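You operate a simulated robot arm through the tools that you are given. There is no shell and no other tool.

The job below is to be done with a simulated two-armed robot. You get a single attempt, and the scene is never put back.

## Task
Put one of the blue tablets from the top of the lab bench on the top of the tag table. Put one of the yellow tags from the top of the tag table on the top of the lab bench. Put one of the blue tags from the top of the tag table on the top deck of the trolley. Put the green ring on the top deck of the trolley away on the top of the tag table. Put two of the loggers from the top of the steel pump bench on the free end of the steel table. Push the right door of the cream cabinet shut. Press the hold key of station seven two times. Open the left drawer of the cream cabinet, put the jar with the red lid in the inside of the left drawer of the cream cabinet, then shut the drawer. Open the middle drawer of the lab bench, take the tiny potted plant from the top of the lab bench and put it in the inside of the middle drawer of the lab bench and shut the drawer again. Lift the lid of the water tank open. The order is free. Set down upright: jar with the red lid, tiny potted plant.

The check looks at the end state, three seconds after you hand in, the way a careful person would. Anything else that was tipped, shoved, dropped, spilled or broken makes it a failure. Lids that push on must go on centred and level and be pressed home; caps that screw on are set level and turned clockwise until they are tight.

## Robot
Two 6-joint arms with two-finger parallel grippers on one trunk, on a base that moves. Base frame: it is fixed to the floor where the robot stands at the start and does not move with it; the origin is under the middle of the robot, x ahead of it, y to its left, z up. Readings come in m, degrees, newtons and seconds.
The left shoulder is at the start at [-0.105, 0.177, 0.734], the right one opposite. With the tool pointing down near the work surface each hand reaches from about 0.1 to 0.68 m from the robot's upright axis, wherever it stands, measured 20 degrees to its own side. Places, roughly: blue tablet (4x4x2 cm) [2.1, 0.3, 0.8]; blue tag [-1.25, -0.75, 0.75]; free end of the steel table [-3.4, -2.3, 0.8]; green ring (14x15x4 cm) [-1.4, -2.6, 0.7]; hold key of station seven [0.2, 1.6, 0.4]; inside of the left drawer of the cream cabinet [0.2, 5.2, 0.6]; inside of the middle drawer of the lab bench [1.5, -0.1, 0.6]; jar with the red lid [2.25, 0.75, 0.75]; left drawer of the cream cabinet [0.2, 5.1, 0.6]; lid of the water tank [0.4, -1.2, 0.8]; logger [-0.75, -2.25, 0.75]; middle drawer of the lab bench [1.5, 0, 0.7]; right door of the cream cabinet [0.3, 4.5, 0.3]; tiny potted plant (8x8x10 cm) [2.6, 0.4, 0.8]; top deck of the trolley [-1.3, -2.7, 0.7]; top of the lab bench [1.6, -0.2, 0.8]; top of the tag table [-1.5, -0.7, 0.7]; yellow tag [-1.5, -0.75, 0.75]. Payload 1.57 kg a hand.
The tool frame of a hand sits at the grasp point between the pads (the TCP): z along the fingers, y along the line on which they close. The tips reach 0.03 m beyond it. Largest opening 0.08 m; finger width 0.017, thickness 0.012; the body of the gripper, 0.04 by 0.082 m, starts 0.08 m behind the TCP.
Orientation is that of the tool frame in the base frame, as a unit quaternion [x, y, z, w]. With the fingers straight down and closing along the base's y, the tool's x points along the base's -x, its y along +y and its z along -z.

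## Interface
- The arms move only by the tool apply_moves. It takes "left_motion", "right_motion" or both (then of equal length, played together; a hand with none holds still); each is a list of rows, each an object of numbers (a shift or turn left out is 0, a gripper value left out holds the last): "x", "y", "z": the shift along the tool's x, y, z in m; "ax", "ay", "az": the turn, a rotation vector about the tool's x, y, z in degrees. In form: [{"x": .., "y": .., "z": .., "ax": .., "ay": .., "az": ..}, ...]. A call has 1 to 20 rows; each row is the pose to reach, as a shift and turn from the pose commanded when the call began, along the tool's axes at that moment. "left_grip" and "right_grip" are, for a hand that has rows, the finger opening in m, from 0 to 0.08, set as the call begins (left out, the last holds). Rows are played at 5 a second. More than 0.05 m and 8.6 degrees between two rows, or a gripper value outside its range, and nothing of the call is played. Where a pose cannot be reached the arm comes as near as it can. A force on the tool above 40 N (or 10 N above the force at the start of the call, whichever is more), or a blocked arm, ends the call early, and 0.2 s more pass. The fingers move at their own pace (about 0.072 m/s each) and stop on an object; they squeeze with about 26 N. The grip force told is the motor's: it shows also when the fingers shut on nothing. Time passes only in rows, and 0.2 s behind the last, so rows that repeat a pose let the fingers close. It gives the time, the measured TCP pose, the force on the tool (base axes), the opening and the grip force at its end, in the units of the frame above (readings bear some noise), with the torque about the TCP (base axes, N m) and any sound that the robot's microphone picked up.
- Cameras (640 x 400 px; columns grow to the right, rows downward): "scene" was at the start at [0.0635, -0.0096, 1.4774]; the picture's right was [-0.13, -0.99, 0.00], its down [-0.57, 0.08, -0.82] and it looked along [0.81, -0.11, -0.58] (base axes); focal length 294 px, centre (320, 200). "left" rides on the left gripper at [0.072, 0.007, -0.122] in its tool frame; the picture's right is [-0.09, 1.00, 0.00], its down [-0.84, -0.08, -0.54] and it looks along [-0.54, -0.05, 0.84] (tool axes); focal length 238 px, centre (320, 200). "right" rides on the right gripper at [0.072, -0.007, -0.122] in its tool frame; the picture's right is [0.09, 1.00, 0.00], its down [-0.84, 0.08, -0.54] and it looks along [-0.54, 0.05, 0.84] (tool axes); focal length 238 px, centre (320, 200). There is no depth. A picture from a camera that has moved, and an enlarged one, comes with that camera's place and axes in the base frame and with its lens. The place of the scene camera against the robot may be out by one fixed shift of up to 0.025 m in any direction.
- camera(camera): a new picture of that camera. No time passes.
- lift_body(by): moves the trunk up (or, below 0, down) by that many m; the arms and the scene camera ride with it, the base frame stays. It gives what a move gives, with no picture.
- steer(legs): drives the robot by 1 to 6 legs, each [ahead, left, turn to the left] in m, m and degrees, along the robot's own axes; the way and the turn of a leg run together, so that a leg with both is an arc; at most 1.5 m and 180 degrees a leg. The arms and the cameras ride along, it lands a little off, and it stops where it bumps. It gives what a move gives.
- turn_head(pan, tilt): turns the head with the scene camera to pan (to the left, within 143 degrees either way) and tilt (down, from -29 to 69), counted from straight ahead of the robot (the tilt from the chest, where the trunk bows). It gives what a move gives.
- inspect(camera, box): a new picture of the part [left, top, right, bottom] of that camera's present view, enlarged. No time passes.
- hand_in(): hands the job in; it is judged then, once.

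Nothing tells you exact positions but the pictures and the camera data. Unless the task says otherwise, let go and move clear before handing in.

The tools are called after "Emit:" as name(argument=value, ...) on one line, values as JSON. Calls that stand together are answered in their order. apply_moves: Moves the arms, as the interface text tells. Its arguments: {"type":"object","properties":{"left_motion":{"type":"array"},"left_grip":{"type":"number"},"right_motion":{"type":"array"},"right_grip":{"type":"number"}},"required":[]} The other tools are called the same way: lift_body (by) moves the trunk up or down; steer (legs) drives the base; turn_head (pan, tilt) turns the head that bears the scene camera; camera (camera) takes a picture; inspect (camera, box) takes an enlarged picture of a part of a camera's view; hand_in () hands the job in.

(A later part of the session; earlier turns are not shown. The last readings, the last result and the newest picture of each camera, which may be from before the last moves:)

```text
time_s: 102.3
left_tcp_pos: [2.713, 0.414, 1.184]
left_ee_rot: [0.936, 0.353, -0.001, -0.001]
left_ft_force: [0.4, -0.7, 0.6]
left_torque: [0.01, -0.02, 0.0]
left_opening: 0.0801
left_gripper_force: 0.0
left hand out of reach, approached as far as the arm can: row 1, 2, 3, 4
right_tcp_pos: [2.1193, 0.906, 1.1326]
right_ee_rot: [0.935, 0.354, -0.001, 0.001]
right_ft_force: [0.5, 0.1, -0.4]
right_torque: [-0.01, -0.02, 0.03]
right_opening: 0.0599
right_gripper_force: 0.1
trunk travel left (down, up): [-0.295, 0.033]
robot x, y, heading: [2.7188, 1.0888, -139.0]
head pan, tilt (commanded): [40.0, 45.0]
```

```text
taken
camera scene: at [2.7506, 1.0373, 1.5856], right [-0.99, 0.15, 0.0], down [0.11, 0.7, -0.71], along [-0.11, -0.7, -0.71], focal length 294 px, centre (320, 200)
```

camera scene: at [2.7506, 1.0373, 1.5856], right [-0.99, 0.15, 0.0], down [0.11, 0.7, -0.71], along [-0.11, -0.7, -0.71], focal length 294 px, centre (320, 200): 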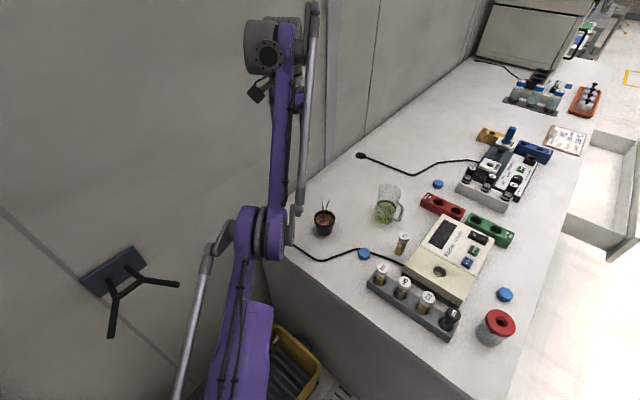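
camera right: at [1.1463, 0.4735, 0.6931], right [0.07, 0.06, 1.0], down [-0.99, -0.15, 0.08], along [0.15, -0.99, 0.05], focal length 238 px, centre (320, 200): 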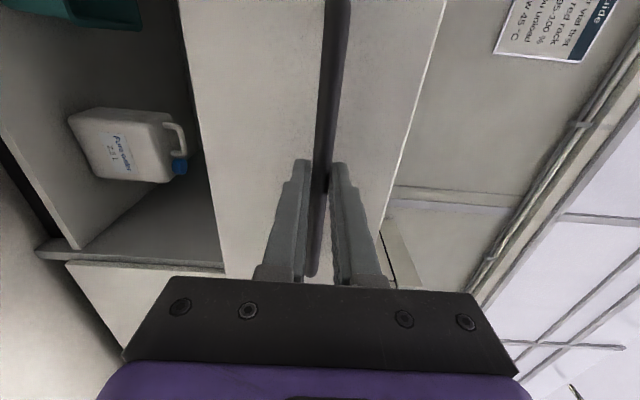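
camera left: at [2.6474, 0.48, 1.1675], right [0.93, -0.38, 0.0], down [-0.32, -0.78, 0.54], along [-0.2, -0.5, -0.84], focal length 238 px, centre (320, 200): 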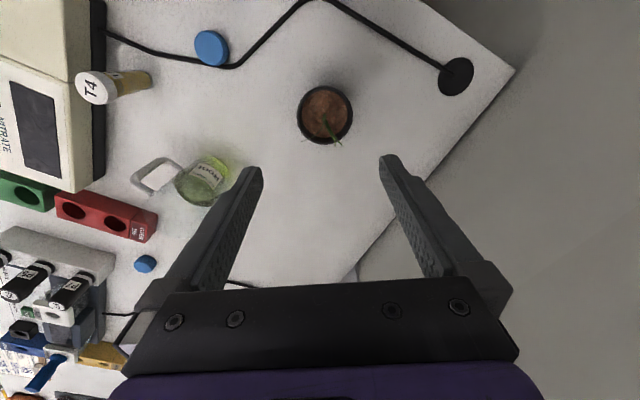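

The arm seems caught near a straight-elbow configuration. I'll move the hand sideways back in front of the shoulder to free it.

Emit:
apply_moves(left_motion=[{"y": -0.04}, {"y": -0.08}, {"y": -0.12}, {"y": -0.16}, {"y": -0.2}, {"y": -0.24}])

Emit:
apply_moves(left_motion=[{"x": 0.03, "z": 0.03}, {"x": 0.06, "z": 0.06}, {"x": 0.1, "z": 0.06}])

Emit:
camera(camera="scene")

```text
time_s: 103.7
left_tcp_pos: [2.5072, 0.5505, 1.2364]
left_ee_rot: [0.936, 0.352, 0.001, 0.0]
left_ft_force: [-0.8, 0.2, 0.0]
left_torque: [-0.01, -0.02, 0.04]
left_opening: 0.08
left_gripper_force: 0.0
left hand out of reach, approached as far as the arm can: row 1, 2, 3, 4, 5, 6
right_tcp_pos: [2.1165, 0.907, 1.1329]
right_ee_rot: [0.935, 0.354, 0.0, 0.001]
right_ft_force: [-1.0, 0.1, 0.5]
right_torque: [0.0, -0.04, 0.01]
right_opening: 0.0602
right_gripper_force: 0.0
trunk travel left (down, up): [-0.295, 0.033]
robot x, y, heading: [2.7202, 1.0878, -139.0]
head pan, tilt (commanded): [40.0, 45.0]
```

```text
time_s: 104.5
left_tcp_pos: [2.5231, 0.5327, 1.2317]
left_ee_rot: [0.936, 0.351, 0.001, -0.001]
left_ft_force: [-0.7, 0.2, -0.3]
left_torque: [0.03, 0.0, -0.01]
left_opening: 0.08
left_gripper_force: 0.1
left hand out of reach, approached as far as the arm can: row 1, 2, 3
right_tcp_pos: [2.12, 0.9051, 1.1328]
right_ee_rot: [0.935, 0.353, -0.001, 0.0]
right_ft_force: [-0.2, 0.7, 0.3]
right_torque: [-0.02, 0.07, 0.0]
right_opening: 0.0601
right_gripper_force: 0.0
trunk travel left (down, up): [-0.295, 0.033]
robot x, y, heading: [2.7163, 1.0881, -138.6]
head pan, tilt (commanded): [40.0, 45.0]
```

```text
taken
camera scene: at [2.7503, 1.037, 1.5856], right [-0.99, 0.15, 0.0], down [0.11, 0.7, -0.71], along [-0.11, -0.7, -0.71], focal length 294 px, centre (320, 200)
```

scene: 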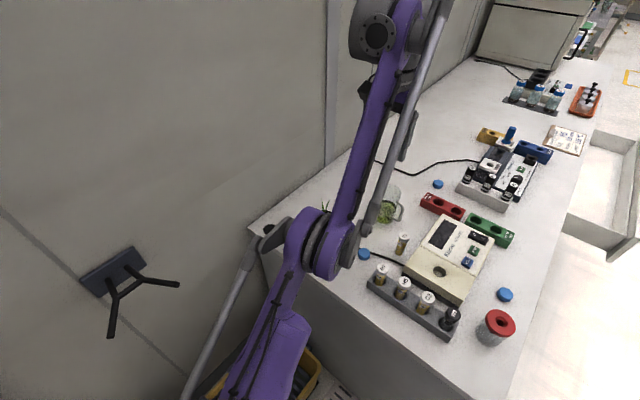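

The left arm still slides on its outer limit. I'll look at its shape directly to see how the elbow is bent.

Emit:
turn_head(pan=75, tilt=40)

Emit:
camera(camera="scene")

Emit:
turn_head(pan=-75, tilt=40)

Emit:
camera(camera="scene")

```text
time_s: 105.5
left_tcp_pos: [2.5213, 0.5337, 1.231]
left_ee_rot: [0.936, 0.352, 0.0, 0.0]
left_ft_force: [-0.1, -0.6, 0.1]
left_torque: [-0.03, 0.0, 0.04]
left_opening: 0.08
left_gripper_force: 0.0
right_tcp_pos: [2.1175, 0.9056, 1.1316]
right_ee_rot: [0.935, 0.354, 0.0, 0.0]
right_ft_force: [-0.3, 0.6, 0.2]
right_torque: [-0.01, 0.01, 0.02]
right_opening: 0.0601
right_gripper_force: 0.0
trunk travel left (down, up): [-0.295, 0.033]
robot x, y, heading: [2.7211, 1.0876, -138.7]
head pan, tilt (commanded): [75.0, 40.0]
```

```text
taken
camera scene: at [2.7994, 1.0411, 1.5929], right [-0.9, -0.44, 0.0], down [-0.28, 0.58, -0.77], along [0.34, -0.69, -0.64], focal length 294 px, centre (320, 200)
```

scene: 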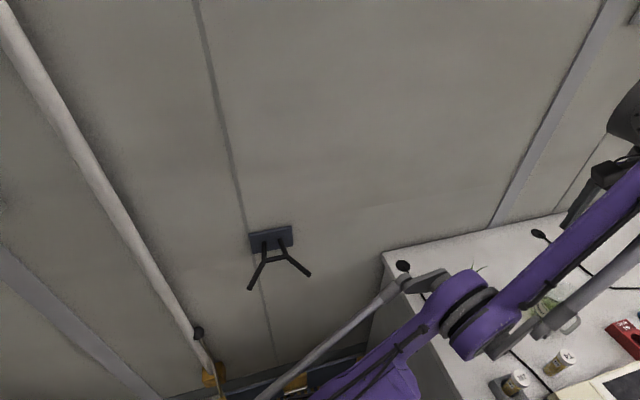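

```text
time_s: 107.9
left_tcp_pos: [2.5218, 0.533, 1.2309]
left_ee_rot: [0.936, 0.352, 0.001, 0.0]
left_ft_force: [0.2, -0.9, -0.6]
left_torque: [0.0, 0.02, -0.03]
left_opening: 0.08
left_gripper_force: 0.1
right_tcp_pos: [2.1187, 0.9065, 1.1312]
right_ee_rot: [0.935, 0.353, -0.001, 0.001]
right_ft_force: [0.3, -0.8, 0.8]
right_torque: [-0.01, 0.02, -0.01]
right_opening: 0.0599
right_gripper_force: 0.0
trunk travel left (down, up): [-0.295, 0.033]
robot x, y, heading: [2.7167, 1.0857, -138.6]
head pan, tilt (commanded): [-75.0, 40.0]
```

```text
taken
camera scene: at [2.6912, 1.1646, 1.5929], right [0.56, 0.83, 0.0], down [0.53, -0.36, -0.77], along [-0.64, 0.43, -0.64], focal length 294 px, centre (320, 200)
```

scene: 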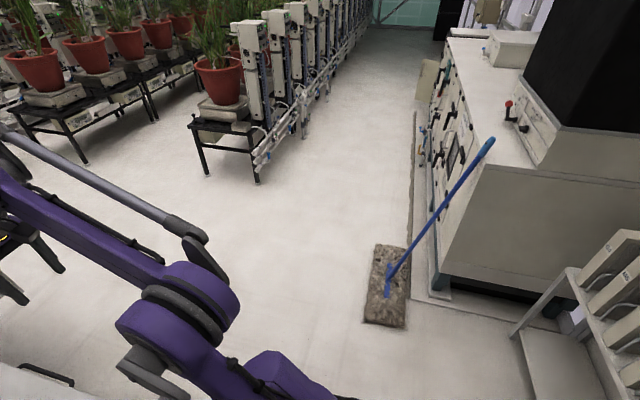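

The elbow bend doesn't look abnormal, so the wrist may be the limit. I'll tilt the left tool forward a bit to see whether that frees the motion.

Emit:
apply_moves(left_motion=[{"ay": -8}, {"ay": -16}, {"ay": -24}, {"ay": -24, "x": 0.03}, {"ay": -24, "x": 0.07}, {"ay": -24, "x": 0.11}, {"ay": -24, "x": 0.15}])

Emit:
turn_head(pan=40, tilt=45)

Emit:
camera(camera="scene")

```text
time_s: 109.7
left_tcp_pos: [2.6068, 0.589, 1.2356]
left_ee_rot: [0.916, 0.344, -0.195, 0.074]
left_ft_force: [0.3, -0.2, -0.3]
left_torque: [-0.05, 0.07, 0.02]
left_opening: 0.0799
left_gripper_force: 0.1
left hand out of reach, approached as far as the arm can: row 1, 2, 3, 4, 5
right_tcp_pos: [2.119, 0.9092, 1.1325]
right_ee_rot: [0.936, 0.352, -0.001, 0.001]
right_ft_force: [-0.2, -0.2, -0.5]
right_torque: [-0.07, -0.01, 0.02]
right_opening: 0.0598
right_gripper_force: 0.0
trunk travel left (down, up): [-0.295, 0.033]
robot x, y, heading: [2.7173, 1.0854, -138.7]
head pan, tilt (commanded): [-75.0, 40.0]
stopped in row 7 (left hand): the arm was blocked; the commanded pose is now the measured one
```

```text
time_s: 111.6
left_tcp_pos: [2.606, 0.5857, 1.234]
left_ee_rot: [0.916, 0.343, -0.195, 0.073]
left_ft_force: [-0.5, -0.1, -0.4]
left_torque: [0.0, -0.01, 0.01]
left_opening: 0.0803
left_gripper_force: 0.0
right_tcp_pos: [2.1186, 0.906, 1.1319]
right_ee_rot: [0.936, 0.353, -0.001, 0.0]
right_ft_force: [-0.1, 0.2, 0.6]
right_torque: [0.0, 0.02, 0.01]
right_opening: 0.0599
right_gripper_force: 0.1
trunk travel left (down, up): [-0.295, 0.033]
robot x, y, heading: [2.7202, 1.0871, -138.9]
head pan, tilt (commanded): [40.0, 45.0]
```

```text
taken
camera scene: at [2.7494, 1.0369, 1.5856], right [-0.99, 0.15, 0.0], down [0.11, 0.7, -0.71], along [-0.11, -0.7, -0.71], focal length 294 px, centre (320, 200)
```

scene: 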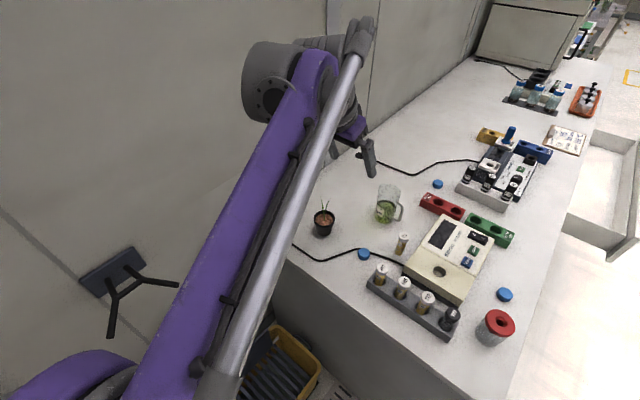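

The arm snapped back to its normal elbow-up shape and is free again. I'll level the tool, lower it near the robot first, then reach out low toward the plant.

Emit:
apply_moves(left_motion=[{"ay": 8}, {"ay": 16}, {"ay": 24}, {"ay": 24}])

Emit:
apply_moves(left_motion=[{"z": 0.04}, {"z": 0.08}, {"z": 0.12}, {"z": 0.16}, {"z": 0.2}])

Emit:
camera(camera="scene")

Emit:
camera(camera="left")

```text
time_s: 112.6
left_tcp_pos: [2.6065, 0.5864, 1.2345]
left_ee_rot: [0.936, 0.352, 0.001, 0.0]
left_ft_force: [0.2, -0.7, -0.7]
left_torque: [0.01, -0.03, -0.01]
left_opening: 0.0802
left_gripper_force: 0.1
right_tcp_pos: [2.119, 0.9052, 1.1316]
right_ee_rot: [0.936, 0.353, -0.001, 0.001]
right_ft_force: [-0.6, 0.0, -0.9]
right_torque: [0.03, -0.01, 0.0]
right_opening: 0.0599
right_gripper_force: 0.0
trunk travel left (down, up): [-0.295, 0.033]
robot x, y, heading: [2.7222, 1.0866, -138.8]
head pan, tilt (commanded): [40.0, 45.0]
```

```text
time_s: 113.8
left_tcp_pos: [2.6053, 0.5854, 1.0319]
left_ee_rot: [0.936, 0.352, -0.001, 0.0]
left_ft_force: [-0.4, -0.4, 0.0]
left_torque: [-0.02, -0.03, -0.01]
left_opening: 0.0799
left_gripper_force: 0.0
right_tcp_pos: [2.118, 0.905, 1.1319]
right_ee_rot: [0.936, 0.353, -0.002, 0.001]
right_ft_force: [0.4, -0.5, -1.4]
right_torque: [0.0, -0.01, -0.03]
right_opening: 0.0598
right_gripper_force: 0.1
trunk travel left (down, up): [-0.295, 0.033]
robot x, y, heading: [2.7211, 1.0879, -138.8]
head pan, tilt (commanded): [40.0, 45.0]
```

```text
taken
camera scene: at [2.7494, 1.0365, 1.5856], right [-0.99, 0.15, 0.0], down [0.11, 0.7, -0.71], along [-0.11, -0.7, -0.71], focal length 294 px, centre (320, 200)
```

scene: 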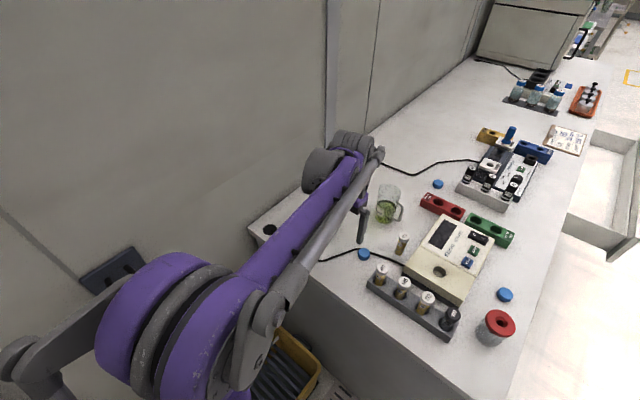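

```text
taken
camera left: at [2.6635, 0.6284, 1.1534], right [0.59, -0.81, 0.0], down [-0.68, -0.49, 0.54], along [-0.44, -0.32, -0.84], focal length 238 px, centre (320, 200)
```

left: 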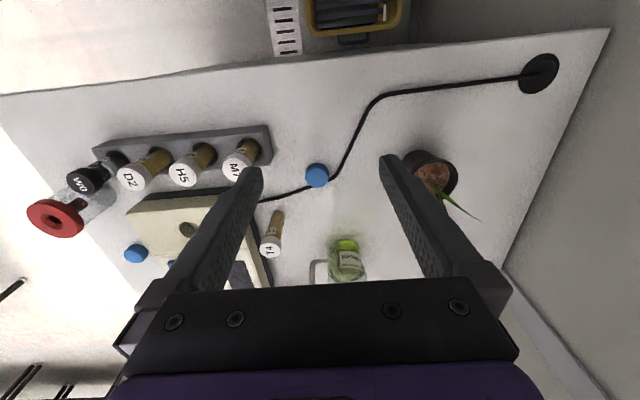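

The arm moves normally now. I'll move over the plant at this height and check the centring.

Emit:
apply_moves(left_motion=[{"x": -0.024, "y": 0.037}, {"x": -0.048, "y": 0.074}, {"x": -0.072, "y": 0.11}, {"x": -0.096, "y": 0.147}, {"x": -0.096, "y": 0.147}])

Emit:
inspect(camera="left", box=[240, 70, 400, 170])

Emit:
camera(camera="scene")

```text
time_s: 115.0
left_tcp_pos: [2.6322, 0.41, 1.0338]
left_ee_rot: [0.936, 0.352, 0.0, 0.001]
left_ft_force: [0.7, -0.3, 0.2]
left_torque: [-0.03, 0.02, 0.01]
left_opening: 0.08
left_gripper_force: 0.1
right_tcp_pos: [2.1171, 0.9064, 1.1319]
right_ee_rot: [0.935, 0.353, -0.002, 0.001]
right_ft_force: [0.7, -0.2, -0.3]
right_torque: [-0.02, 0.02, -0.01]
right_opening: 0.0601
right_gripper_force: 0.1
trunk travel left (down, up): [-0.295, 0.033]
robot x, y, heading: [2.7153, 1.0879, -138.6]
head pan, tilt (commanded): [40.0, 45.0]
```

```text
4.00 times, centred on (320, 120) of left
camera zoom: at [2.6885, 0.4522, 1.153], right [0.59, -0.81, 0.0], down [-0.68, -0.49, 0.54], along [-0.44, -0.32, -0.84], focal length 953 px, centre (320, 520)
```

zoom: 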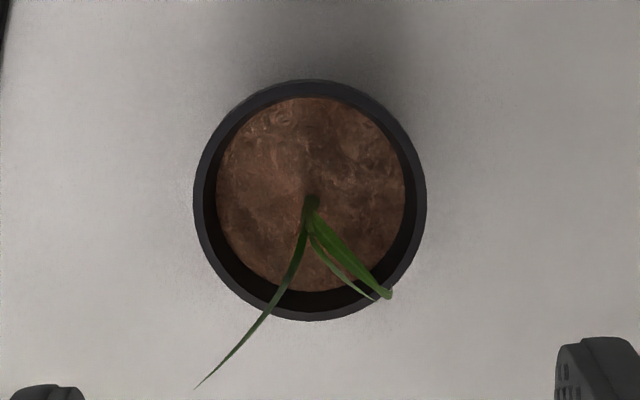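

```text
taken
camera scene: at [2.7494, 1.0384, 1.5856], right [-0.99, 0.15, 0.0], down [0.11, 0.7, -0.71], along [-0.11, -0.7, -0.71], focal length 294 px, centre (320, 200)
```

scene: 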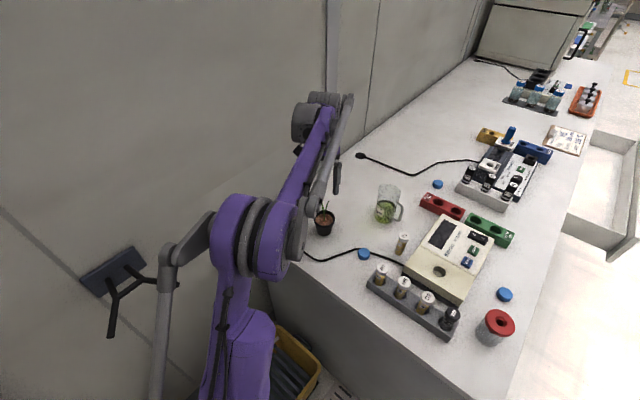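

The pot is centred within 2 mm under the hand, with its rim at z≈0.867. I'll descend around it and stop with the tips about 2 cm below the rim.

Emit:
apply_moves(left_motion=[{"z": 0.04, "y": -0.0023}, {"z": 0.08, "y": -0.0023}, {"z": 0.11, "y": -0.0023}, {"z": 0.135, "y": -0.0023}, {"z": 0.157, "y": -0.0023}, {"z": 0.157, "y": -0.0023}])

Emit:
camera(camera="left")

```text
time_s: 116.4
left_tcp_pos: [2.6281, 0.4118, 0.8749]
left_ee_rot: [0.936, 0.352, 0.0, -0.001]
left_ft_force: [-0.1, -0.1, -0.1]
left_torque: [-0.03, -0.02, 0.02]
left_opening: 0.0799
left_gripper_force: 0.0
right_tcp_pos: [2.1171, 0.9062, 1.1322]
right_ee_rot: [0.936, 0.353, -0.001, 0.0]
right_ft_force: [-0.2, 0.3, -0.2]
right_torque: [-0.02, 0.03, 0.0]
right_opening: 0.0598
right_gripper_force: 0.1
trunk travel left (down, up): [-0.295, 0.033]
robot x, y, heading: [2.7202, 1.0882, -138.8]
head pan, tilt (commanded): [40.0, 45.0]
```

```text
taken
camera left: at [2.6862, 0.4546, 0.9955], right [0.59, -0.81, 0.0], down [-0.68, -0.49, 0.54], along [-0.44, -0.32, -0.84], focal length 238 px, centre (320, 200)
```

left: 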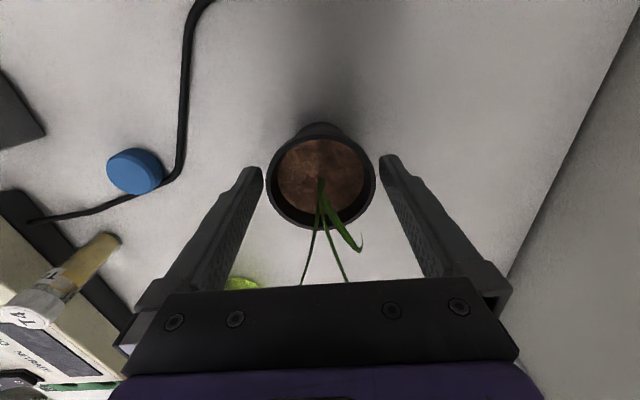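

The pot sits nicely between the fingers. Closing on the rim.

Emit:
apply_moves(left_motion=[{"z": 0}, {"z": 0}, {"z": 0}, {"z": 0}], left_grip=0.0)

Emit:
apply_moves(left_motion=[{"z": -0.02}, {"z": -0.05}])

Emit:
camera(camera="left")

Emit:
camera(camera="scene")

```text
time_s: 117.4
left_tcp_pos: [2.6283, 0.4123, 0.8745]
left_ee_rot: [0.936, 0.352, 0.0, 0.0]
left_ft_force: [0.1, 0.3, 0.0]
left_torque: [-0.04, -0.01, 0.0]
left_opening: 0.0689
left_gripper_force: 25.9
right_tcp_pos: [2.1179, 0.9066, 1.1329]
right_ee_rot: [0.935, 0.354, -0.001, 0.0]
right_ft_force: [0.2, 0.1, -0.7]
right_torque: [-0.02, 0.0, -0.01]
right_opening: 0.0598
right_gripper_force: 0.0
trunk travel left (down, up): [-0.295, 0.033]
robot x, y, heading: [2.7185, 1.0898, -138.8]
head pan, tilt (commanded): [40.0, 45.0]
```

```text
time_s: 118.0
left_tcp_pos: [2.6306, 0.4137, 0.9256]
left_ee_rot: [0.936, 0.352, 0.0, 0.0]
left_ft_force: [0.0, -0.1, -1.7]
left_torque: [0.0, -0.01, -0.01]
left_opening: 0.0693
left_gripper_force: 26.4
right_tcp_pos: [2.1179, 0.9051, 1.1323]
right_ee_rot: [0.935, 0.354, -0.001, 0.0]
right_ft_force: [-0.4, 0.2, 0.0]
right_torque: [-0.02, -0.03, 0.0]
right_opening: 0.0599
right_gripper_force: 0.0
trunk travel left (down, up): [-0.295, 0.033]
robot x, y, heading: [2.718, 1.0891, -138.9]
head pan, tilt (commanded): [40.0, 45.0]
```

```text
taken
camera left: at [2.6883, 0.4557, 1.047], right [0.59, -0.81, 0.0], down [-0.68, -0.49, 0.54], along [-0.44, -0.32, -0.84], focal length 238 px, centre (320, 200)
```

left: 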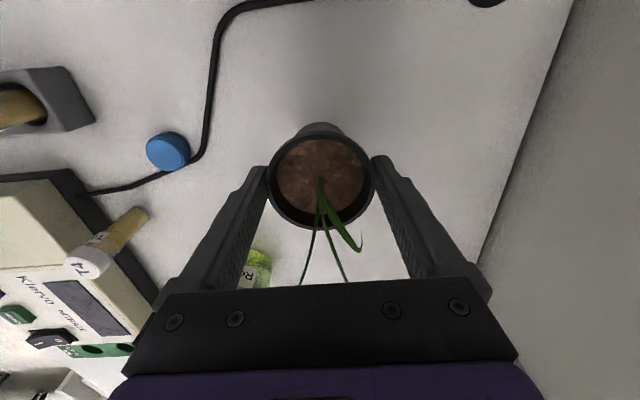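

```text
taken
camera scene: at [2.7495, 1.0374, 1.5856], right [-0.99, 0.15, 0.0], down [0.11, 0.7, -0.71], along [-0.11, -0.7, -0.71], focal length 294 px, centre (320, 200)
```

scene: 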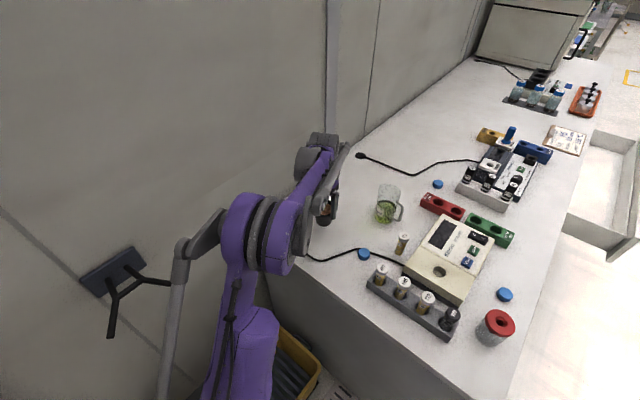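

The plant is held firmly. I'll lift it higher and bring it back in front of the shoulder for travelling.

Emit:
apply_moves(left_motion=[{"z": -0.04}, {"z": -0.08}, {"z": -0.1, "x": 0.02, "y": -0.03}, {"z": -0.12, "x": 0.045, "y": -0.065}, {"z": -0.14, "x": 0.07, "y": -0.1}, {"z": -0.15, "x": 0.095, "y": -0.135}, {"z": -0.15, "x": 0.12, "y": -0.17}, {"z": -0.15, "x": 0.145, "y": -0.205}, {"z": -0.15, "x": 0.16, "y": -0.23}])

Emit:
camera(camera="scene")

```text
time_s: 120.0
left_tcp_pos: [2.5991, 0.6947, 1.0785]
left_ee_rot: [0.936, 0.352, -0.001, 0.0]
left_ft_force: [-0.4, 0.9, -0.9]
left_torque: [0.01, -0.01, -0.02]
left_opening: 0.0688
left_gripper_force: 26.1
right_tcp_pos: [2.119, 0.906, 1.1325]
right_ee_rot: [0.935, 0.354, -0.001, 0.001]
right_ft_force: [0.7, 0.4, 0.0]
right_torque: [0.02, 0.02, 0.02]
right_opening: 0.0602
right_gripper_force: 0.0
trunk travel left (down, up): [-0.295, 0.033]
robot x, y, heading: [2.7197, 1.0882, -138.6]
head pan, tilt (commanded): [40.0, 45.0]
```

```text
taken
camera scene: at [2.7496, 1.0373, 1.5856], right [-0.99, 0.15, 0.0], down [0.11, 0.7, -0.71], along [-0.11, -0.7, -0.71], focal length 294 px, centre (320, 200)
```

scene: 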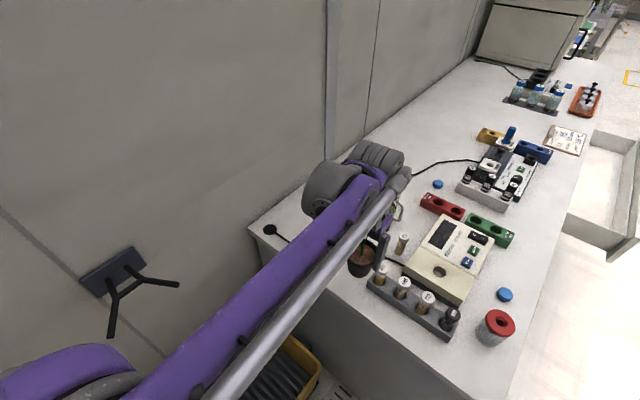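

Carrying the plant, I'll drive back out along the same path and line up with the open middle drawer.

Emit:
steer(legs=[[0, -0.5, 0], [0, 0, 90], [-0.3, -0.6, 0]])

Emit:
camera(camera="left")

```text
time_s: 134.1
left_tcp_pos: [2.1516, 1.1398, 1.0785]
left_ee_rot: [0.409, 0.912, 0.001, 0.0]
left_ft_force: [-0.1, -1.1, -1.0]
left_torque: [-0.04, -0.02, 0.02]
left_opening: 0.0677
left_gripper_force: 25.3
right_tcp_pos: [1.9448, 0.6591, 1.1315]
right_ee_rot: [0.408, 0.913, 0.0, 0.001]
right_ft_force: [0.7, -0.5, 0.0]
right_torque: [0.05, -0.02, -0.02]
right_opening: 0.0602
right_gripper_force: 0.1
trunk travel left (down, up): [-0.295, 0.033]
robot x, y, heading: [1.7561, 1.2568, -48.4]
head pan, tilt (commanded): [40.0, 45.0]
```

```text
taken
camera left: at [2.1084, 1.1978, 1.1992], right [0.81, 0.59, 0.0], down [0.5, -0.68, 0.54], along [0.32, -0.44, -0.84], focal length 238 px, centre (320, 200)
```

left: 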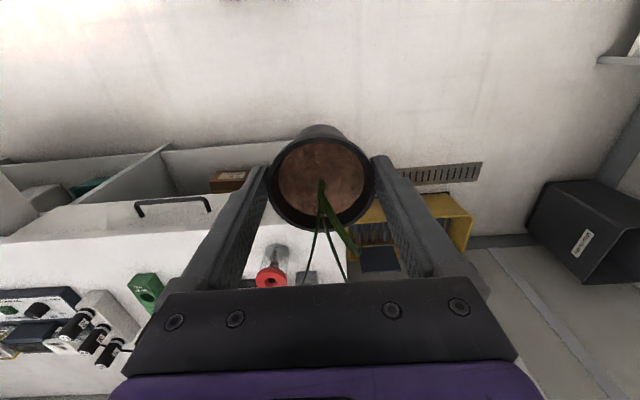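

The plant is still held upright. Next I'll slide right along the bench to stand in front of the open drawer.

Emit:
steer(legs=[[-0.03, -1.14, -0.3]])

Emit:
turn_head(pan=10, tilt=50)

Emit:
camera(camera="scene")

Emit:
camera(camera="left")

```text
time_s: 144.3
left_tcp_pos: [1.2852, 0.4046, 1.0789]
left_ee_rot: [0.407, 0.913, 0.0, -0.001]
left_ft_force: [-0.3, 0.0, -1.6]
left_torque: [-0.01, 0.02, -0.01]
left_opening: 0.0673
left_gripper_force: 25.7
right_tcp_pos: [1.0804, -0.077, 1.1332]
right_ee_rot: [0.406, 0.914, 0.0, 0.001]
right_ft_force: [0.0, 0.6, 0.4]
right_torque: [-0.03, 0.01, 0.01]
right_opening: 0.0599
right_gripper_force: 0.1
trunk travel left (down, up): [-0.295, 0.033]
robot x, y, heading: [0.8898, 0.5153, -48.4]
head pan, tilt (commanded): [40.0, 45.0]
```

```text
time_s: 145.3
left_tcp_pos: [1.2856, 0.4045, 1.0774]
left_ee_rot: [0.407, 0.914, 0.0, 0.0]
left_ft_force: [-0.4, 0.1, 0.3]
left_torque: [0.0, 0.0, -0.01]
left_opening: 0.0669
left_gripper_force: 25.6
right_tcp_pos: [1.0794, -0.0772, 1.1324]
right_ee_rot: [0.405, 0.914, -0.001, 0.001]
right_ft_force: [-0.1, 0.2, -0.9]
right_torque: [0.03, 0.03, 0.01]
right_opening: 0.0601
right_gripper_force: 0.0
trunk travel left (down, up): [-0.295, 0.033]
robot x, y, heading: [0.8897, 0.5212, -48.1]
head pan, tilt (commanded): [10.0, 50.0]
```

```text
taken
camera scene: at [0.936, 0.5055, 1.5787], right [-0.61, -0.79, 0.0], down [-0.6, 0.47, -0.64], along [0.51, -0.4, -0.77], focal length 294 px, centre (320, 200)
```

scene: 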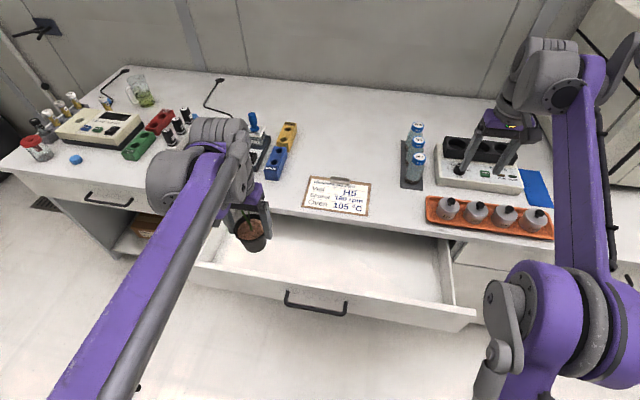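

```text
taken
camera left: at [1.2413, 0.463, 1.1992], right [0.8, 0.6, 0.0], down [0.5, -0.67, 0.54], along [0.32, -0.43, -0.84], focal length 238 px, centre (320, 200)
```

left: 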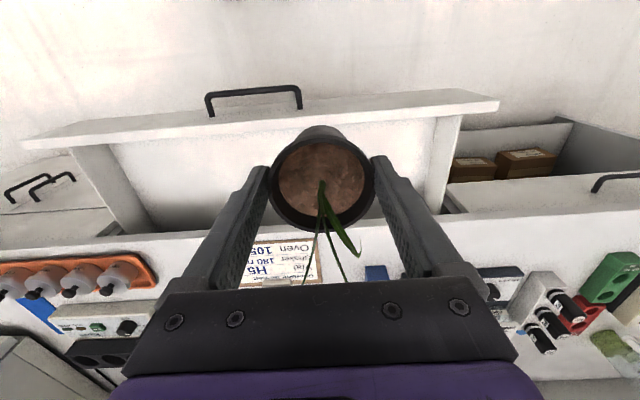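

I'm centred on the drawer, which spans about s 0.77–1.48. I'll move the plant over the drawer interior and start lowering it.

Emit:
apply_moves(left_motion=[{"x": -0.037, "y": -0.02}, {"x": -0.074, "y": -0.04}, {"x": -0.111, "y": -0.06}, {"x": -0.147, "y": -0.083}, {"x": -0.147, "y": -0.083, "z": 0.05}, {"x": -0.147, "y": -0.083, "z": 0.1}, {"x": -0.147, "y": -0.083, "z": 0.15}, {"x": -0.147, "y": -0.083, "z": 0.2}, {"x": -0.147, "y": -0.083, "z": 0.24}, {"x": -0.147, "y": -0.083, "z": 0.28}, {"x": -0.147, "y": -0.083, "z": 0.31}])

Emit:
camera(camera="scene")

Emit:
camera(camera="left")

```text
time_s: 147.7
left_tcp_pos: [1.3255, 0.2366, 0.7655]
left_ee_rot: [0.407, 0.913, 0.0, 0.0]
left_ft_force: [0.8, 0.4, -1.6]
left_torque: [-0.01, -0.03, 0.01]
left_opening: 0.067
left_gripper_force: 26.3
right_tcp_pos: [1.0815, -0.0785, 1.1315]
right_ee_rot: [0.405, 0.914, -0.001, 0.001]
right_ft_force: [-0.6, -0.2, 0.5]
right_torque: [0.0, -0.02, -0.02]
right_opening: 0.0598
right_gripper_force: 0.1
trunk travel left (down, up): [-0.295, 0.033]
robot x, y, heading: [0.892, 0.521, -48.1]
head pan, tilt (commanded): [10.0, 50.0]
```

```text
taken
camera scene: at [0.9364, 0.5051, 1.5787], right [-0.62, -0.79, 0.0], down [-0.6, 0.47, -0.64], along [0.51, -0.4, -0.77], focal length 294 px, centre (320, 200)
```

scene: 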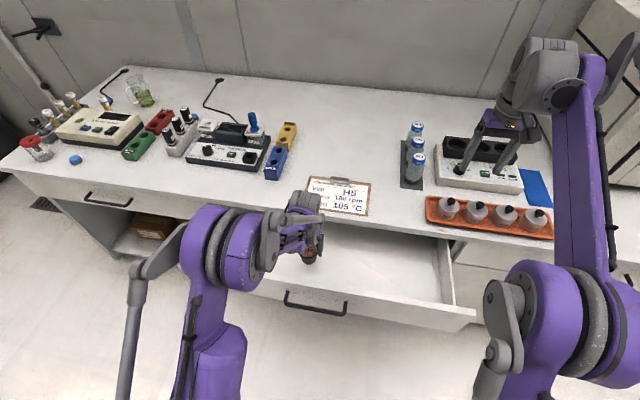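

```text
taken
camera left: at [1.2807, 0.2952, 0.8865], right [0.8, 0.6, 0.0], down [0.5, -0.67, 0.54], along [0.32, -0.43, -0.84], focal length 238 px, centre (320, 200)
```

left: 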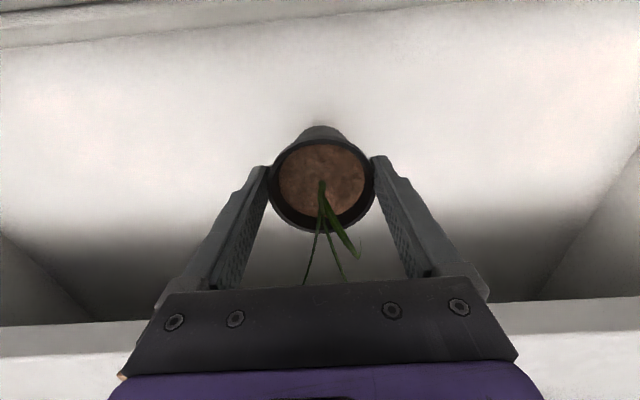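

The pot is inside the drawer opening with its bottom at about z 0.69. I'll lower it slowly, watching the force for contact with the drawer floor.

Emit:
apply_moves(left_motion=[{"z": 0.01}, {"z": 0.02}, {"z": 0.03}, {"z": 0.03}])

Emit:
apply_moves(left_motion=[{"z": 0.005}, {"z": 0.01}, {"z": 0.01}])

Emit:
inspect(camera="scene", box=[240, 180, 400, 280])

```text
time_s: 148.7
left_tcp_pos: [1.3232, 0.2382, 0.7384]
left_ee_rot: [0.407, 0.913, 0.0, 0.0]
left_ft_force: [0.2, -0.4, -1.8]
left_torque: [0.01, -0.05, -0.01]
left_opening: 0.0673
left_gripper_force: 26.0
right_tcp_pos: [1.0808, -0.0775, 1.1331]
right_ee_rot: [0.406, 0.914, -0.001, 0.001]
right_ft_force: [-0.7, 0.3, 0.3]
right_torque: [-0.04, 0.01, 0.01]
right_opening: 0.0602
right_gripper_force: 0.1
trunk travel left (down, up): [-0.295, 0.033]
robot x, y, heading: [0.8904, 0.5163, -47.9]
head pan, tilt (commanded): [10.0, 50.0]
```

```text
time_s: 149.5
left_tcp_pos: [1.3226, 0.241, 0.7268]
left_ee_rot: [0.407, 0.913, 0.001, 0.0]
left_ft_force: [-0.3, -0.7, -1.1]
left_torque: [-0.01, 0.02, 0.02]
left_opening: 0.0669
left_gripper_force: 26.3
right_tcp_pos: [1.0799, -0.0769, 1.1314]
right_ee_rot: [0.405, 0.914, 0.0, 0.001]
right_ft_force: [-0.2, -0.2, -0.2]
right_torque: [0.0, 0.0, 0.02]
right_opening: 0.0601
right_gripper_force: 0.2
trunk travel left (down, up): [-0.295, 0.033]
robot x, y, heading: [0.8908, 0.5188, -48.1]
head pan, tilt (commanded): [10.0, 50.0]
```

```text
4.00 times, centred on (320, 230) of scene
camera zoom: at [0.9359, 0.5054, 1.5787], right [-0.62, -0.79, 0.0], down [-0.6, 0.47, -0.64], along [0.51, -0.4, -0.77], focal length 1178 px, centre (320, 80)
```

zoom: 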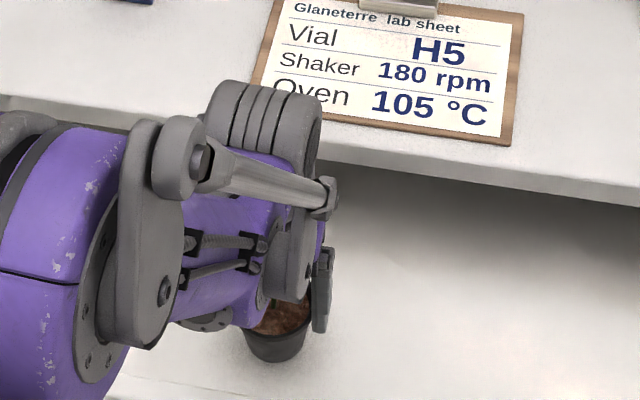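

No contact yet, so I'll continue in small steps.

Emit:
apply_moves(left_motion=[{"z": 0.004}, {"z": 0.008}, {"z": 0.012}, {"z": 0.012}])

Emit:
apply_moves(left_motion=[{"z": 0.004}, {"z": 0.008}, {"z": 0.008}])

```text
time_s: 150.5
left_tcp_pos: [1.3223, 0.2405, 0.7154]
left_ee_rot: [0.407, 0.913, 0.0, 0.0]
left_ft_force: [0.0, 0.6, -0.7]
left_torque: [0.0, 0.02, 0.0]
left_opening: 0.0672
left_gripper_force: 26.4
right_tcp_pos: [1.0791, -0.0762, 1.1319]
right_ee_rot: [0.405, 0.914, 0.0, 0.001]
right_ft_force: [0.5, 0.4, -0.1]
right_torque: [-0.02, 0.01, 0.0]
right_opening: 0.0599
right_gripper_force: 0.1
trunk travel left (down, up): [-0.295, 0.033]
robot x, y, heading: [0.892, 0.5196, -48.0]
head pan, tilt (commanded): [10.0, 50.0]
```

```text
time_s: 151.3
left_tcp_pos: [1.3211, 0.241, 0.7092]
left_ee_rot: [0.407, 0.913, 0.0, 0.001]
left_ft_force: [0.8, -1.1, 15.7]
left_torque: [-0.12, -0.05, 0.11]
left_opening: 0.0668
left_gripper_force: 26.2
right_tcp_pos: [1.08, -0.0772, 1.1327]
right_ee_rot: [0.404, 0.915, -0.001, 0.002]
right_ft_force: [0.0, 1.3, -0.2]
right_torque: [0.03, 0.01, 0.03]
right_opening: 0.0599
right_gripper_force: 0.0
trunk travel left (down, up): [-0.295, 0.033]
robot x, y, heading: [0.892, 0.5209, -47.9]
head pan, tilt (commanded): [10.0, 50.0]
```

Contact: the pot is resting on the drawer floor. I'll ease off, open, and lift clear.

Emit:
apply_moves(left_motion=[{"z": -0.001}, {"z": -0.002}])

Emit:
apply_moves(left_motion=[{"z": 0}, {"z": 0}, {"z": 0}], left_grip=0.08)

Emit:
camera(camera="left")

```text
time_s: 151.9
left_tcp_pos: [1.3208, 0.2411, 0.7099]
left_ee_rot: [0.407, 0.914, 0.0, 0.0]
left_ft_force: [0.2, 0.4, -1.1]
left_torque: [0.01, 0.02, 0.01]
left_opening: 0.0668
left_gripper_force: 26.2
right_tcp_pos: [1.0808, -0.0776, 1.1324]
right_ee_rot: [0.406, 0.914, 0.0, 0.001]
right_ft_force: [-0.5, 0.8, 0.3]
right_torque: [0.01, -0.02, 0.0]
right_opening: 0.06
right_gripper_force: 0.0
trunk travel left (down, up): [-0.295, 0.033]
robot x, y, heading: [0.89, 0.5201, -47.9]
head pan, tilt (commanded): [10.0, 50.0]
```

```text
time_s: 152.7
left_tcp_pos: [1.3233, 0.24, 0.7094]
left_ee_rot: [0.407, 0.914, -0.001, 0.0]
left_ft_force: [0.4, -0.6, 0.4]
left_torque: [0.0, 0.0, -0.04]
left_opening: 0.0801
left_gripper_force: 0.0
right_tcp_pos: [1.0794, -0.0755, 1.1326]
right_ee_rot: [0.404, 0.915, -0.001, 0.001]
right_ft_force: [-0.6, 0.5, 0.3]
right_torque: [-0.03, -0.02, -0.03]
right_opening: 0.06
right_gripper_force: 0.1
trunk travel left (down, up): [-0.295, 0.033]
robot x, y, heading: [0.8881, 0.5184, -47.8]
head pan, tilt (commanded): [10.0, 50.0]
```

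```text
taken
camera left: at [1.2778, 0.2979, 0.8316], right [0.8, 0.6, 0.0], down [0.5, -0.67, 0.54], along [0.32, -0.43, -0.84], focal length 238 px, centre (320, 200)
```

left: 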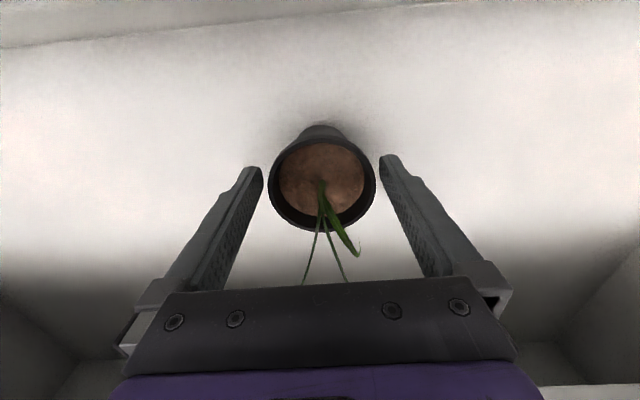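

The pot stands in the drawer. I'll lift the left hand straight up and view the result.

Emit:
apply_moves(left_motion=[{"z": -0.03}, {"z": -0.07}, {"z": -0.11}, {"z": -0.15}, {"z": -0.19}, {"z": -0.23}, {"z": -0.27}])

Emit:
camera(camera="left")

Emit:
camera(camera="scene")

```text
time_s: 154.3
left_tcp_pos: [1.319, 0.2396, 0.9786]
left_ee_rot: [0.407, 0.913, 0.0, 0.0]
left_ft_force: [-0.4, 0.6, -0.3]
left_torque: [0.01, 0.0, 0.02]
left_opening: 0.0799
left_gripper_force: 0.1
right_tcp_pos: [1.0804, -0.0776, 1.1326]
right_ee_rot: [0.406, 0.914, 0.0, 0.001]
right_ft_force: [-0.7, -0.5, -0.9]
right_torque: [0.02, -0.01, 0.0]
right_opening: 0.0602
right_gripper_force: 0.1
trunk travel left (down, up): [-0.295, 0.033]
robot x, y, heading: [0.8899, 0.5213, -47.8]
head pan, tilt (commanded): [10.0, 50.0]
```

```text
taken
camera left: at [1.2758, 0.2976, 1.0995], right [0.8, 0.6, 0.0], down [0.5, -0.67, 0.54], along [0.32, -0.43, -0.84], focal length 238 px, centre (320, 200)
```

left: 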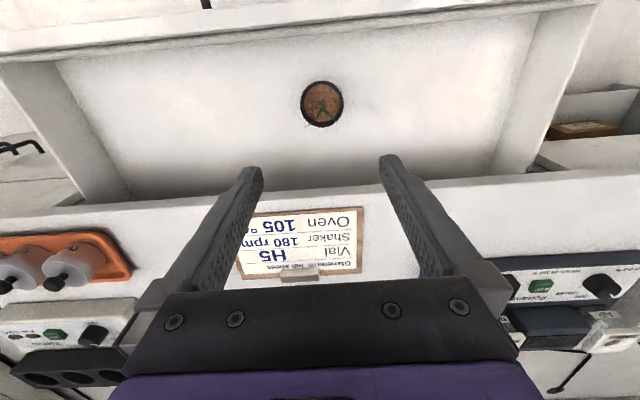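

```text
taken
camera scene: at [0.9354, 0.5059, 1.5787], right [-0.62, -0.79, 0.0], down [-0.6, 0.47, -0.64], along [0.51, -0.4, -0.77], focal length 294 px, centre (320, 200)
```

scene: 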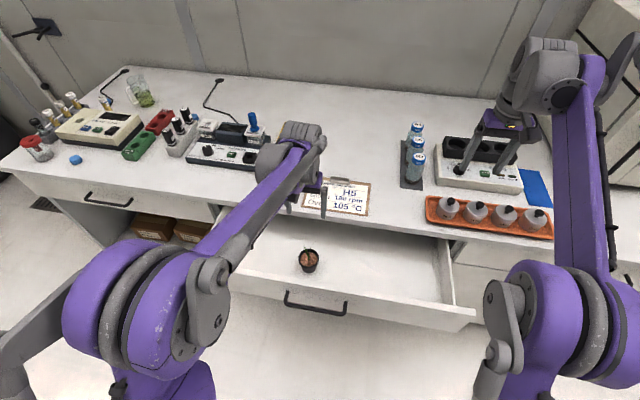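

The plant stands upright in the drawer. To shut the drawer, I'll bring the closed left fingers down in front of the handle bar and push forward.

Emit:
apply_moves(left_motion=[{"x": 0.045, "y": -0.009}, {"x": 0.09, "y": -0.018}, {"x": 0.135, "y": -0.027}, {"x": 0.18, "y": -0.036}, {"x": 0.225, "y": -0.045}], left_grip=0.0)

Emit:
apply_moves(left_motion=[{"z": 0.05}, {"z": 0.1}, {"z": 0.15}, {"z": 0.2}, {"z": 0.24}, {"z": 0.272}])

Emit:
camera(camera="scene")

Emit:
camera(camera="left")

```text
time_s: 155.5
left_tcp_pos: [1.1347, 0.3805, 0.9815]
left_ee_rot: [0.406, 0.914, 0.0, 0.0]
left_ft_force: [0.2, 0.0, 0.4]
left_torque: [-0.03, 0.03, 0.01]
left_opening: 0.0
left_gripper_force: 21.4
right_tcp_pos: [1.0792, -0.0769, 1.1324]
right_ee_rot: [0.405, 0.914, -0.001, 0.002]
right_ft_force: [0.2, -0.1, -0.7]
right_torque: [0.01, 0.01, -0.03]
right_opening: 0.06
right_gripper_force: 0.0
trunk travel left (down, up): [-0.295, 0.033]
robot x, y, heading: [0.8942, 0.5208, -48.1]
head pan, tilt (commanded): [10.0, 50.0]
```

```text
time_s: 156.9
left_tcp_pos: [1.1474, 0.3593, 0.7384]
left_ee_rot: [0.407, 0.914, 0.0, -0.001]
left_ft_force: [0.5, 0.6, 0.9]
left_torque: [0.0, -0.02, -0.02]
left_opening: 0.0
left_gripper_force: 21.2
left hand out of reach, approached as far as the arm can: row 5, 6
right_tcp_pos: [1.0802, -0.0766, 1.1324]
right_ee_rot: [0.404, 0.915, 0.0, 0.001]
right_ft_force: [-0.2, -0.2, -0.2]
right_torque: [-0.02, 0.02, -0.03]
right_opening: 0.0603
right_gripper_force: 0.0
trunk travel left (down, up): [-0.295, 0.033]
robot x, y, heading: [0.8873, 0.519, -48.0]
head pan, tilt (commanded): [10.0, 50.0]
```

```text
taken
camera scene: at [0.9359, 0.5054, 1.5787], right [-0.62, -0.79, 0.0], down [-0.6, 0.47, -0.64], along [0.51, -0.4, -0.77], focal length 294 px, centre (320, 200)
```

scene: 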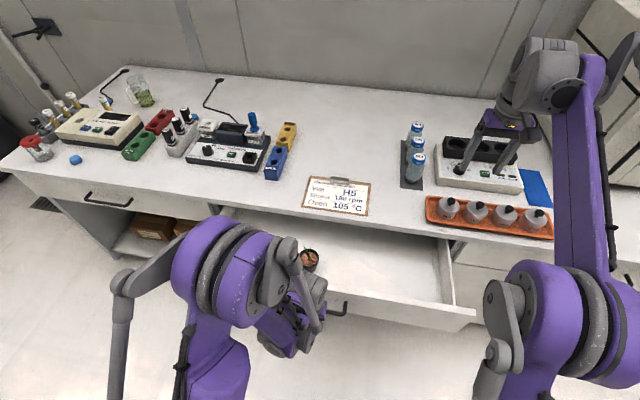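

```text
taken
camera left: at [1.1039, 0.4178, 0.8596], right [0.8, 0.6, 0.0], down [0.5, -0.67, 0.54], along [0.32, -0.43, -0.84], focal length 238 px, centre (320, 200)
```

left: 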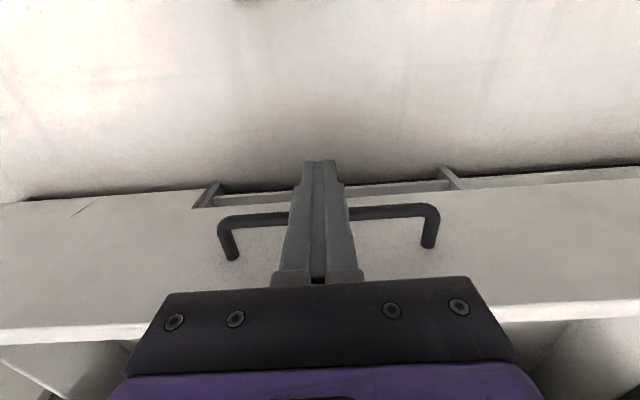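

The hand is just ahead of the bar but 3–4 cm too high, so I'll lower the trunk.

Emit:
lift_body(by=-0.035)

Emit:
camera(camera="left")

```text
time_s: 157.7
left_tcp_pos: [1.1488, 0.3562, 0.7084]
left_ee_rot: [0.406, 0.914, 0.0, 0.0]
left_ft_force: [-0.6, 0.2, -0.1]
left_torque: [0.0, 0.05, 0.02]
left_opening: 0.0
left_gripper_force: 20.8
right_tcp_pos: [1.0813, -0.0788, 1.0961]
right_ee_rot: [0.406, 0.914, 0.0, 0.0]
right_ft_force: [-0.4, 0.1, -0.6]
right_torque: [0.02, 0.0, -0.05]
right_opening: 0.0601
right_gripper_force: 0.1
trunk travel left (down, up): [-0.26, 0.068]
robot x, y, heading: [0.8914, 0.5217, -47.9]
head pan, tilt (commanded): [10.0, 50.0]
```

```text
taken
camera left: at [1.1056, 0.415, 0.8302], right [0.8, 0.6, 0.0], down [0.5, -0.67, 0.54], along [0.32, -0.43, -0.84], focal length 238 px, centre (320, 200)
```

left: 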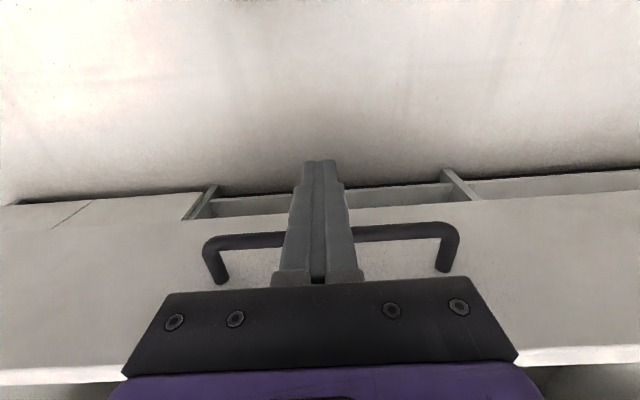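

The fingers are level with the bar. Now I'll push slowly forward until the drawer is shut.

Emit:
apply_moves(left_motion=[{"x": -0.015}, {"x": -0.03}, {"x": -0.042}, {"x": -0.055}, {"x": -0.07}, {"x": -0.085}, {"x": -0.1}, {"x": -0.115}, {"x": -0.13}, {"x": -0.145}, {"x": -0.16}, {"x": -0.175}, {"x": -0.19}, {"x": -0.205}, {"x": -0.22}, {"x": -0.235}, {"x": -0.25}, {"x": -0.26}, {"x": -0.27}, {"x": -0.275}])

Emit:
camera(camera="scene")

Emit:
camera(camera="left")

```text
time_s: 161.8
left_tcp_pos: [1.3352, 0.1527, 0.7085]
left_ee_rot: [0.407, 0.913, 0.0, 0.0]
left_ft_force: [-0.2, 0.2, 0.1]
left_torque: [0.03, 0.02, 0.02]
left_opening: 0.0002
left_gripper_force: 21.2
right_tcp_pos: [1.0795, -0.0765, 1.0964]
right_ee_rot: [0.406, 0.914, 0.0, 0.001]
right_ft_force: [-0.1, 0.9, -0.8]
right_torque: [0.01, -0.01, -0.03]
right_opening: 0.0601
right_gripper_force: 0.0
trunk travel left (down, up): [-0.26, 0.068]
robot x, y, heading: [0.8918, 0.5204, -47.9]
head pan, tilt (commanded): [10.0, 50.0]
```

```text
taken
camera scene: at [0.9367, 0.5045, 1.54], right [-0.62, -0.79, 0.0], down [-0.6, 0.47, -0.64], along [0.51, -0.4, -0.77], focal length 294 px, centre (320, 200)
```

scene: 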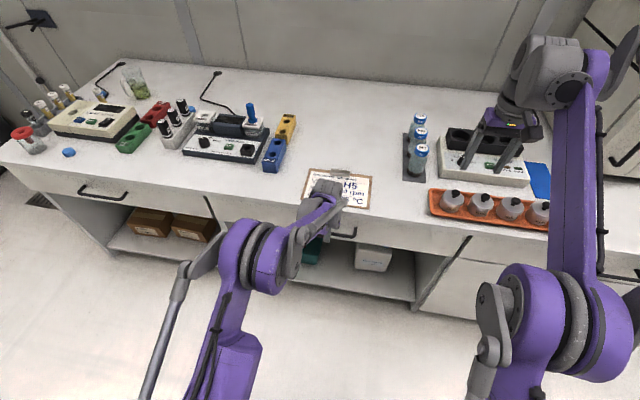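

```text
taken
camera left: at [1.2899, 0.2111, 0.8295], right [0.8, 0.6, 0.0], down [0.5, -0.67, 0.54], along [0.32, -0.43, -0.84], focal length 238 px, centre (320, 200)
```

left: 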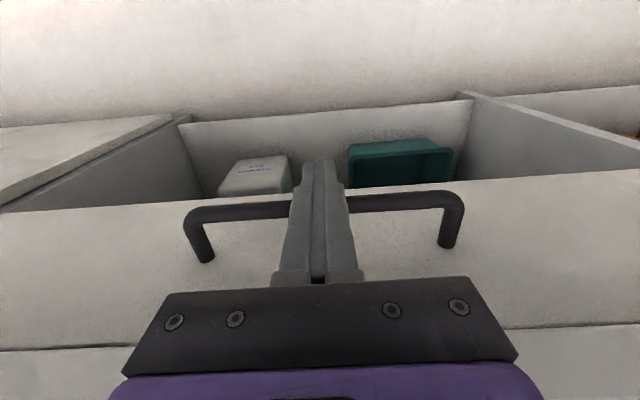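

The drawer looks nearly shut but there's no end-stop force yet. I'll push a little more until it seats.

Emit:
apply_moves(left_motion=[{"x": -0.004}, {"x": -0.008}, {"x": -0.012}, {"x": -0.012}])

Emit:
inspect(camera="scene", box=[200, 170, 500, 310])

```text
time_s: 162.5
left_tcp_pos: [1.3353, 0.1523, 0.7096]
left_ee_rot: [0.407, 0.914, 0.003, -0.004]
left_ft_force: [-12.5, 15.4, -1.9]
left_torque: [-1.26, -0.99, -0.26]
left_opening: 0.0
left_gripper_force: 21.2
right_tcp_pos: [1.0797, -0.0761, 1.0972]
right_ee_rot: [0.405, 0.914, 0.0, 0.001]
right_ft_force: [1.5, -0.8, -0.4]
right_torque: [-0.01, 0.0, 0.03]
right_opening: 0.06
right_gripper_force: 0.0
trunk travel left (down, up): [-0.26, 0.068]
robot x, y, heading: [0.8898, 0.5191, -47.9]
head pan, tilt (commanded): [10.0, 50.0]
stopped in row 3 (left hand): the force on the tool passed its limit at 47 N (the readings are from after the stop); the commanded pose is now the measured one
```

```text
2.13 times, centred on (350, 240) of scene
camera zoom: at [0.9351, 0.5064, 1.5402], right [-0.61, -0.79, 0.0], down [-0.6, 0.47, -0.64], along [0.51, -0.4, -0.77], focal length 628 px, centre (256, 115)
```

zoom: 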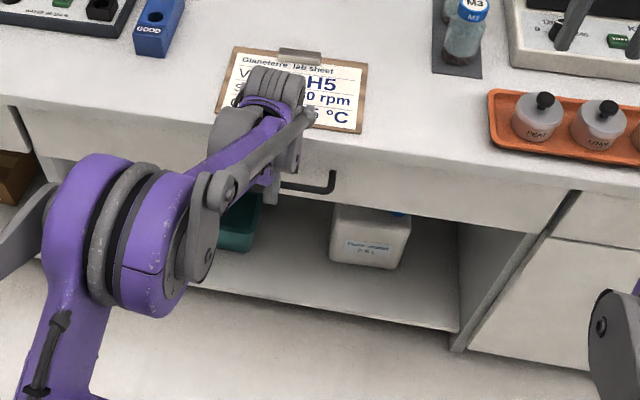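

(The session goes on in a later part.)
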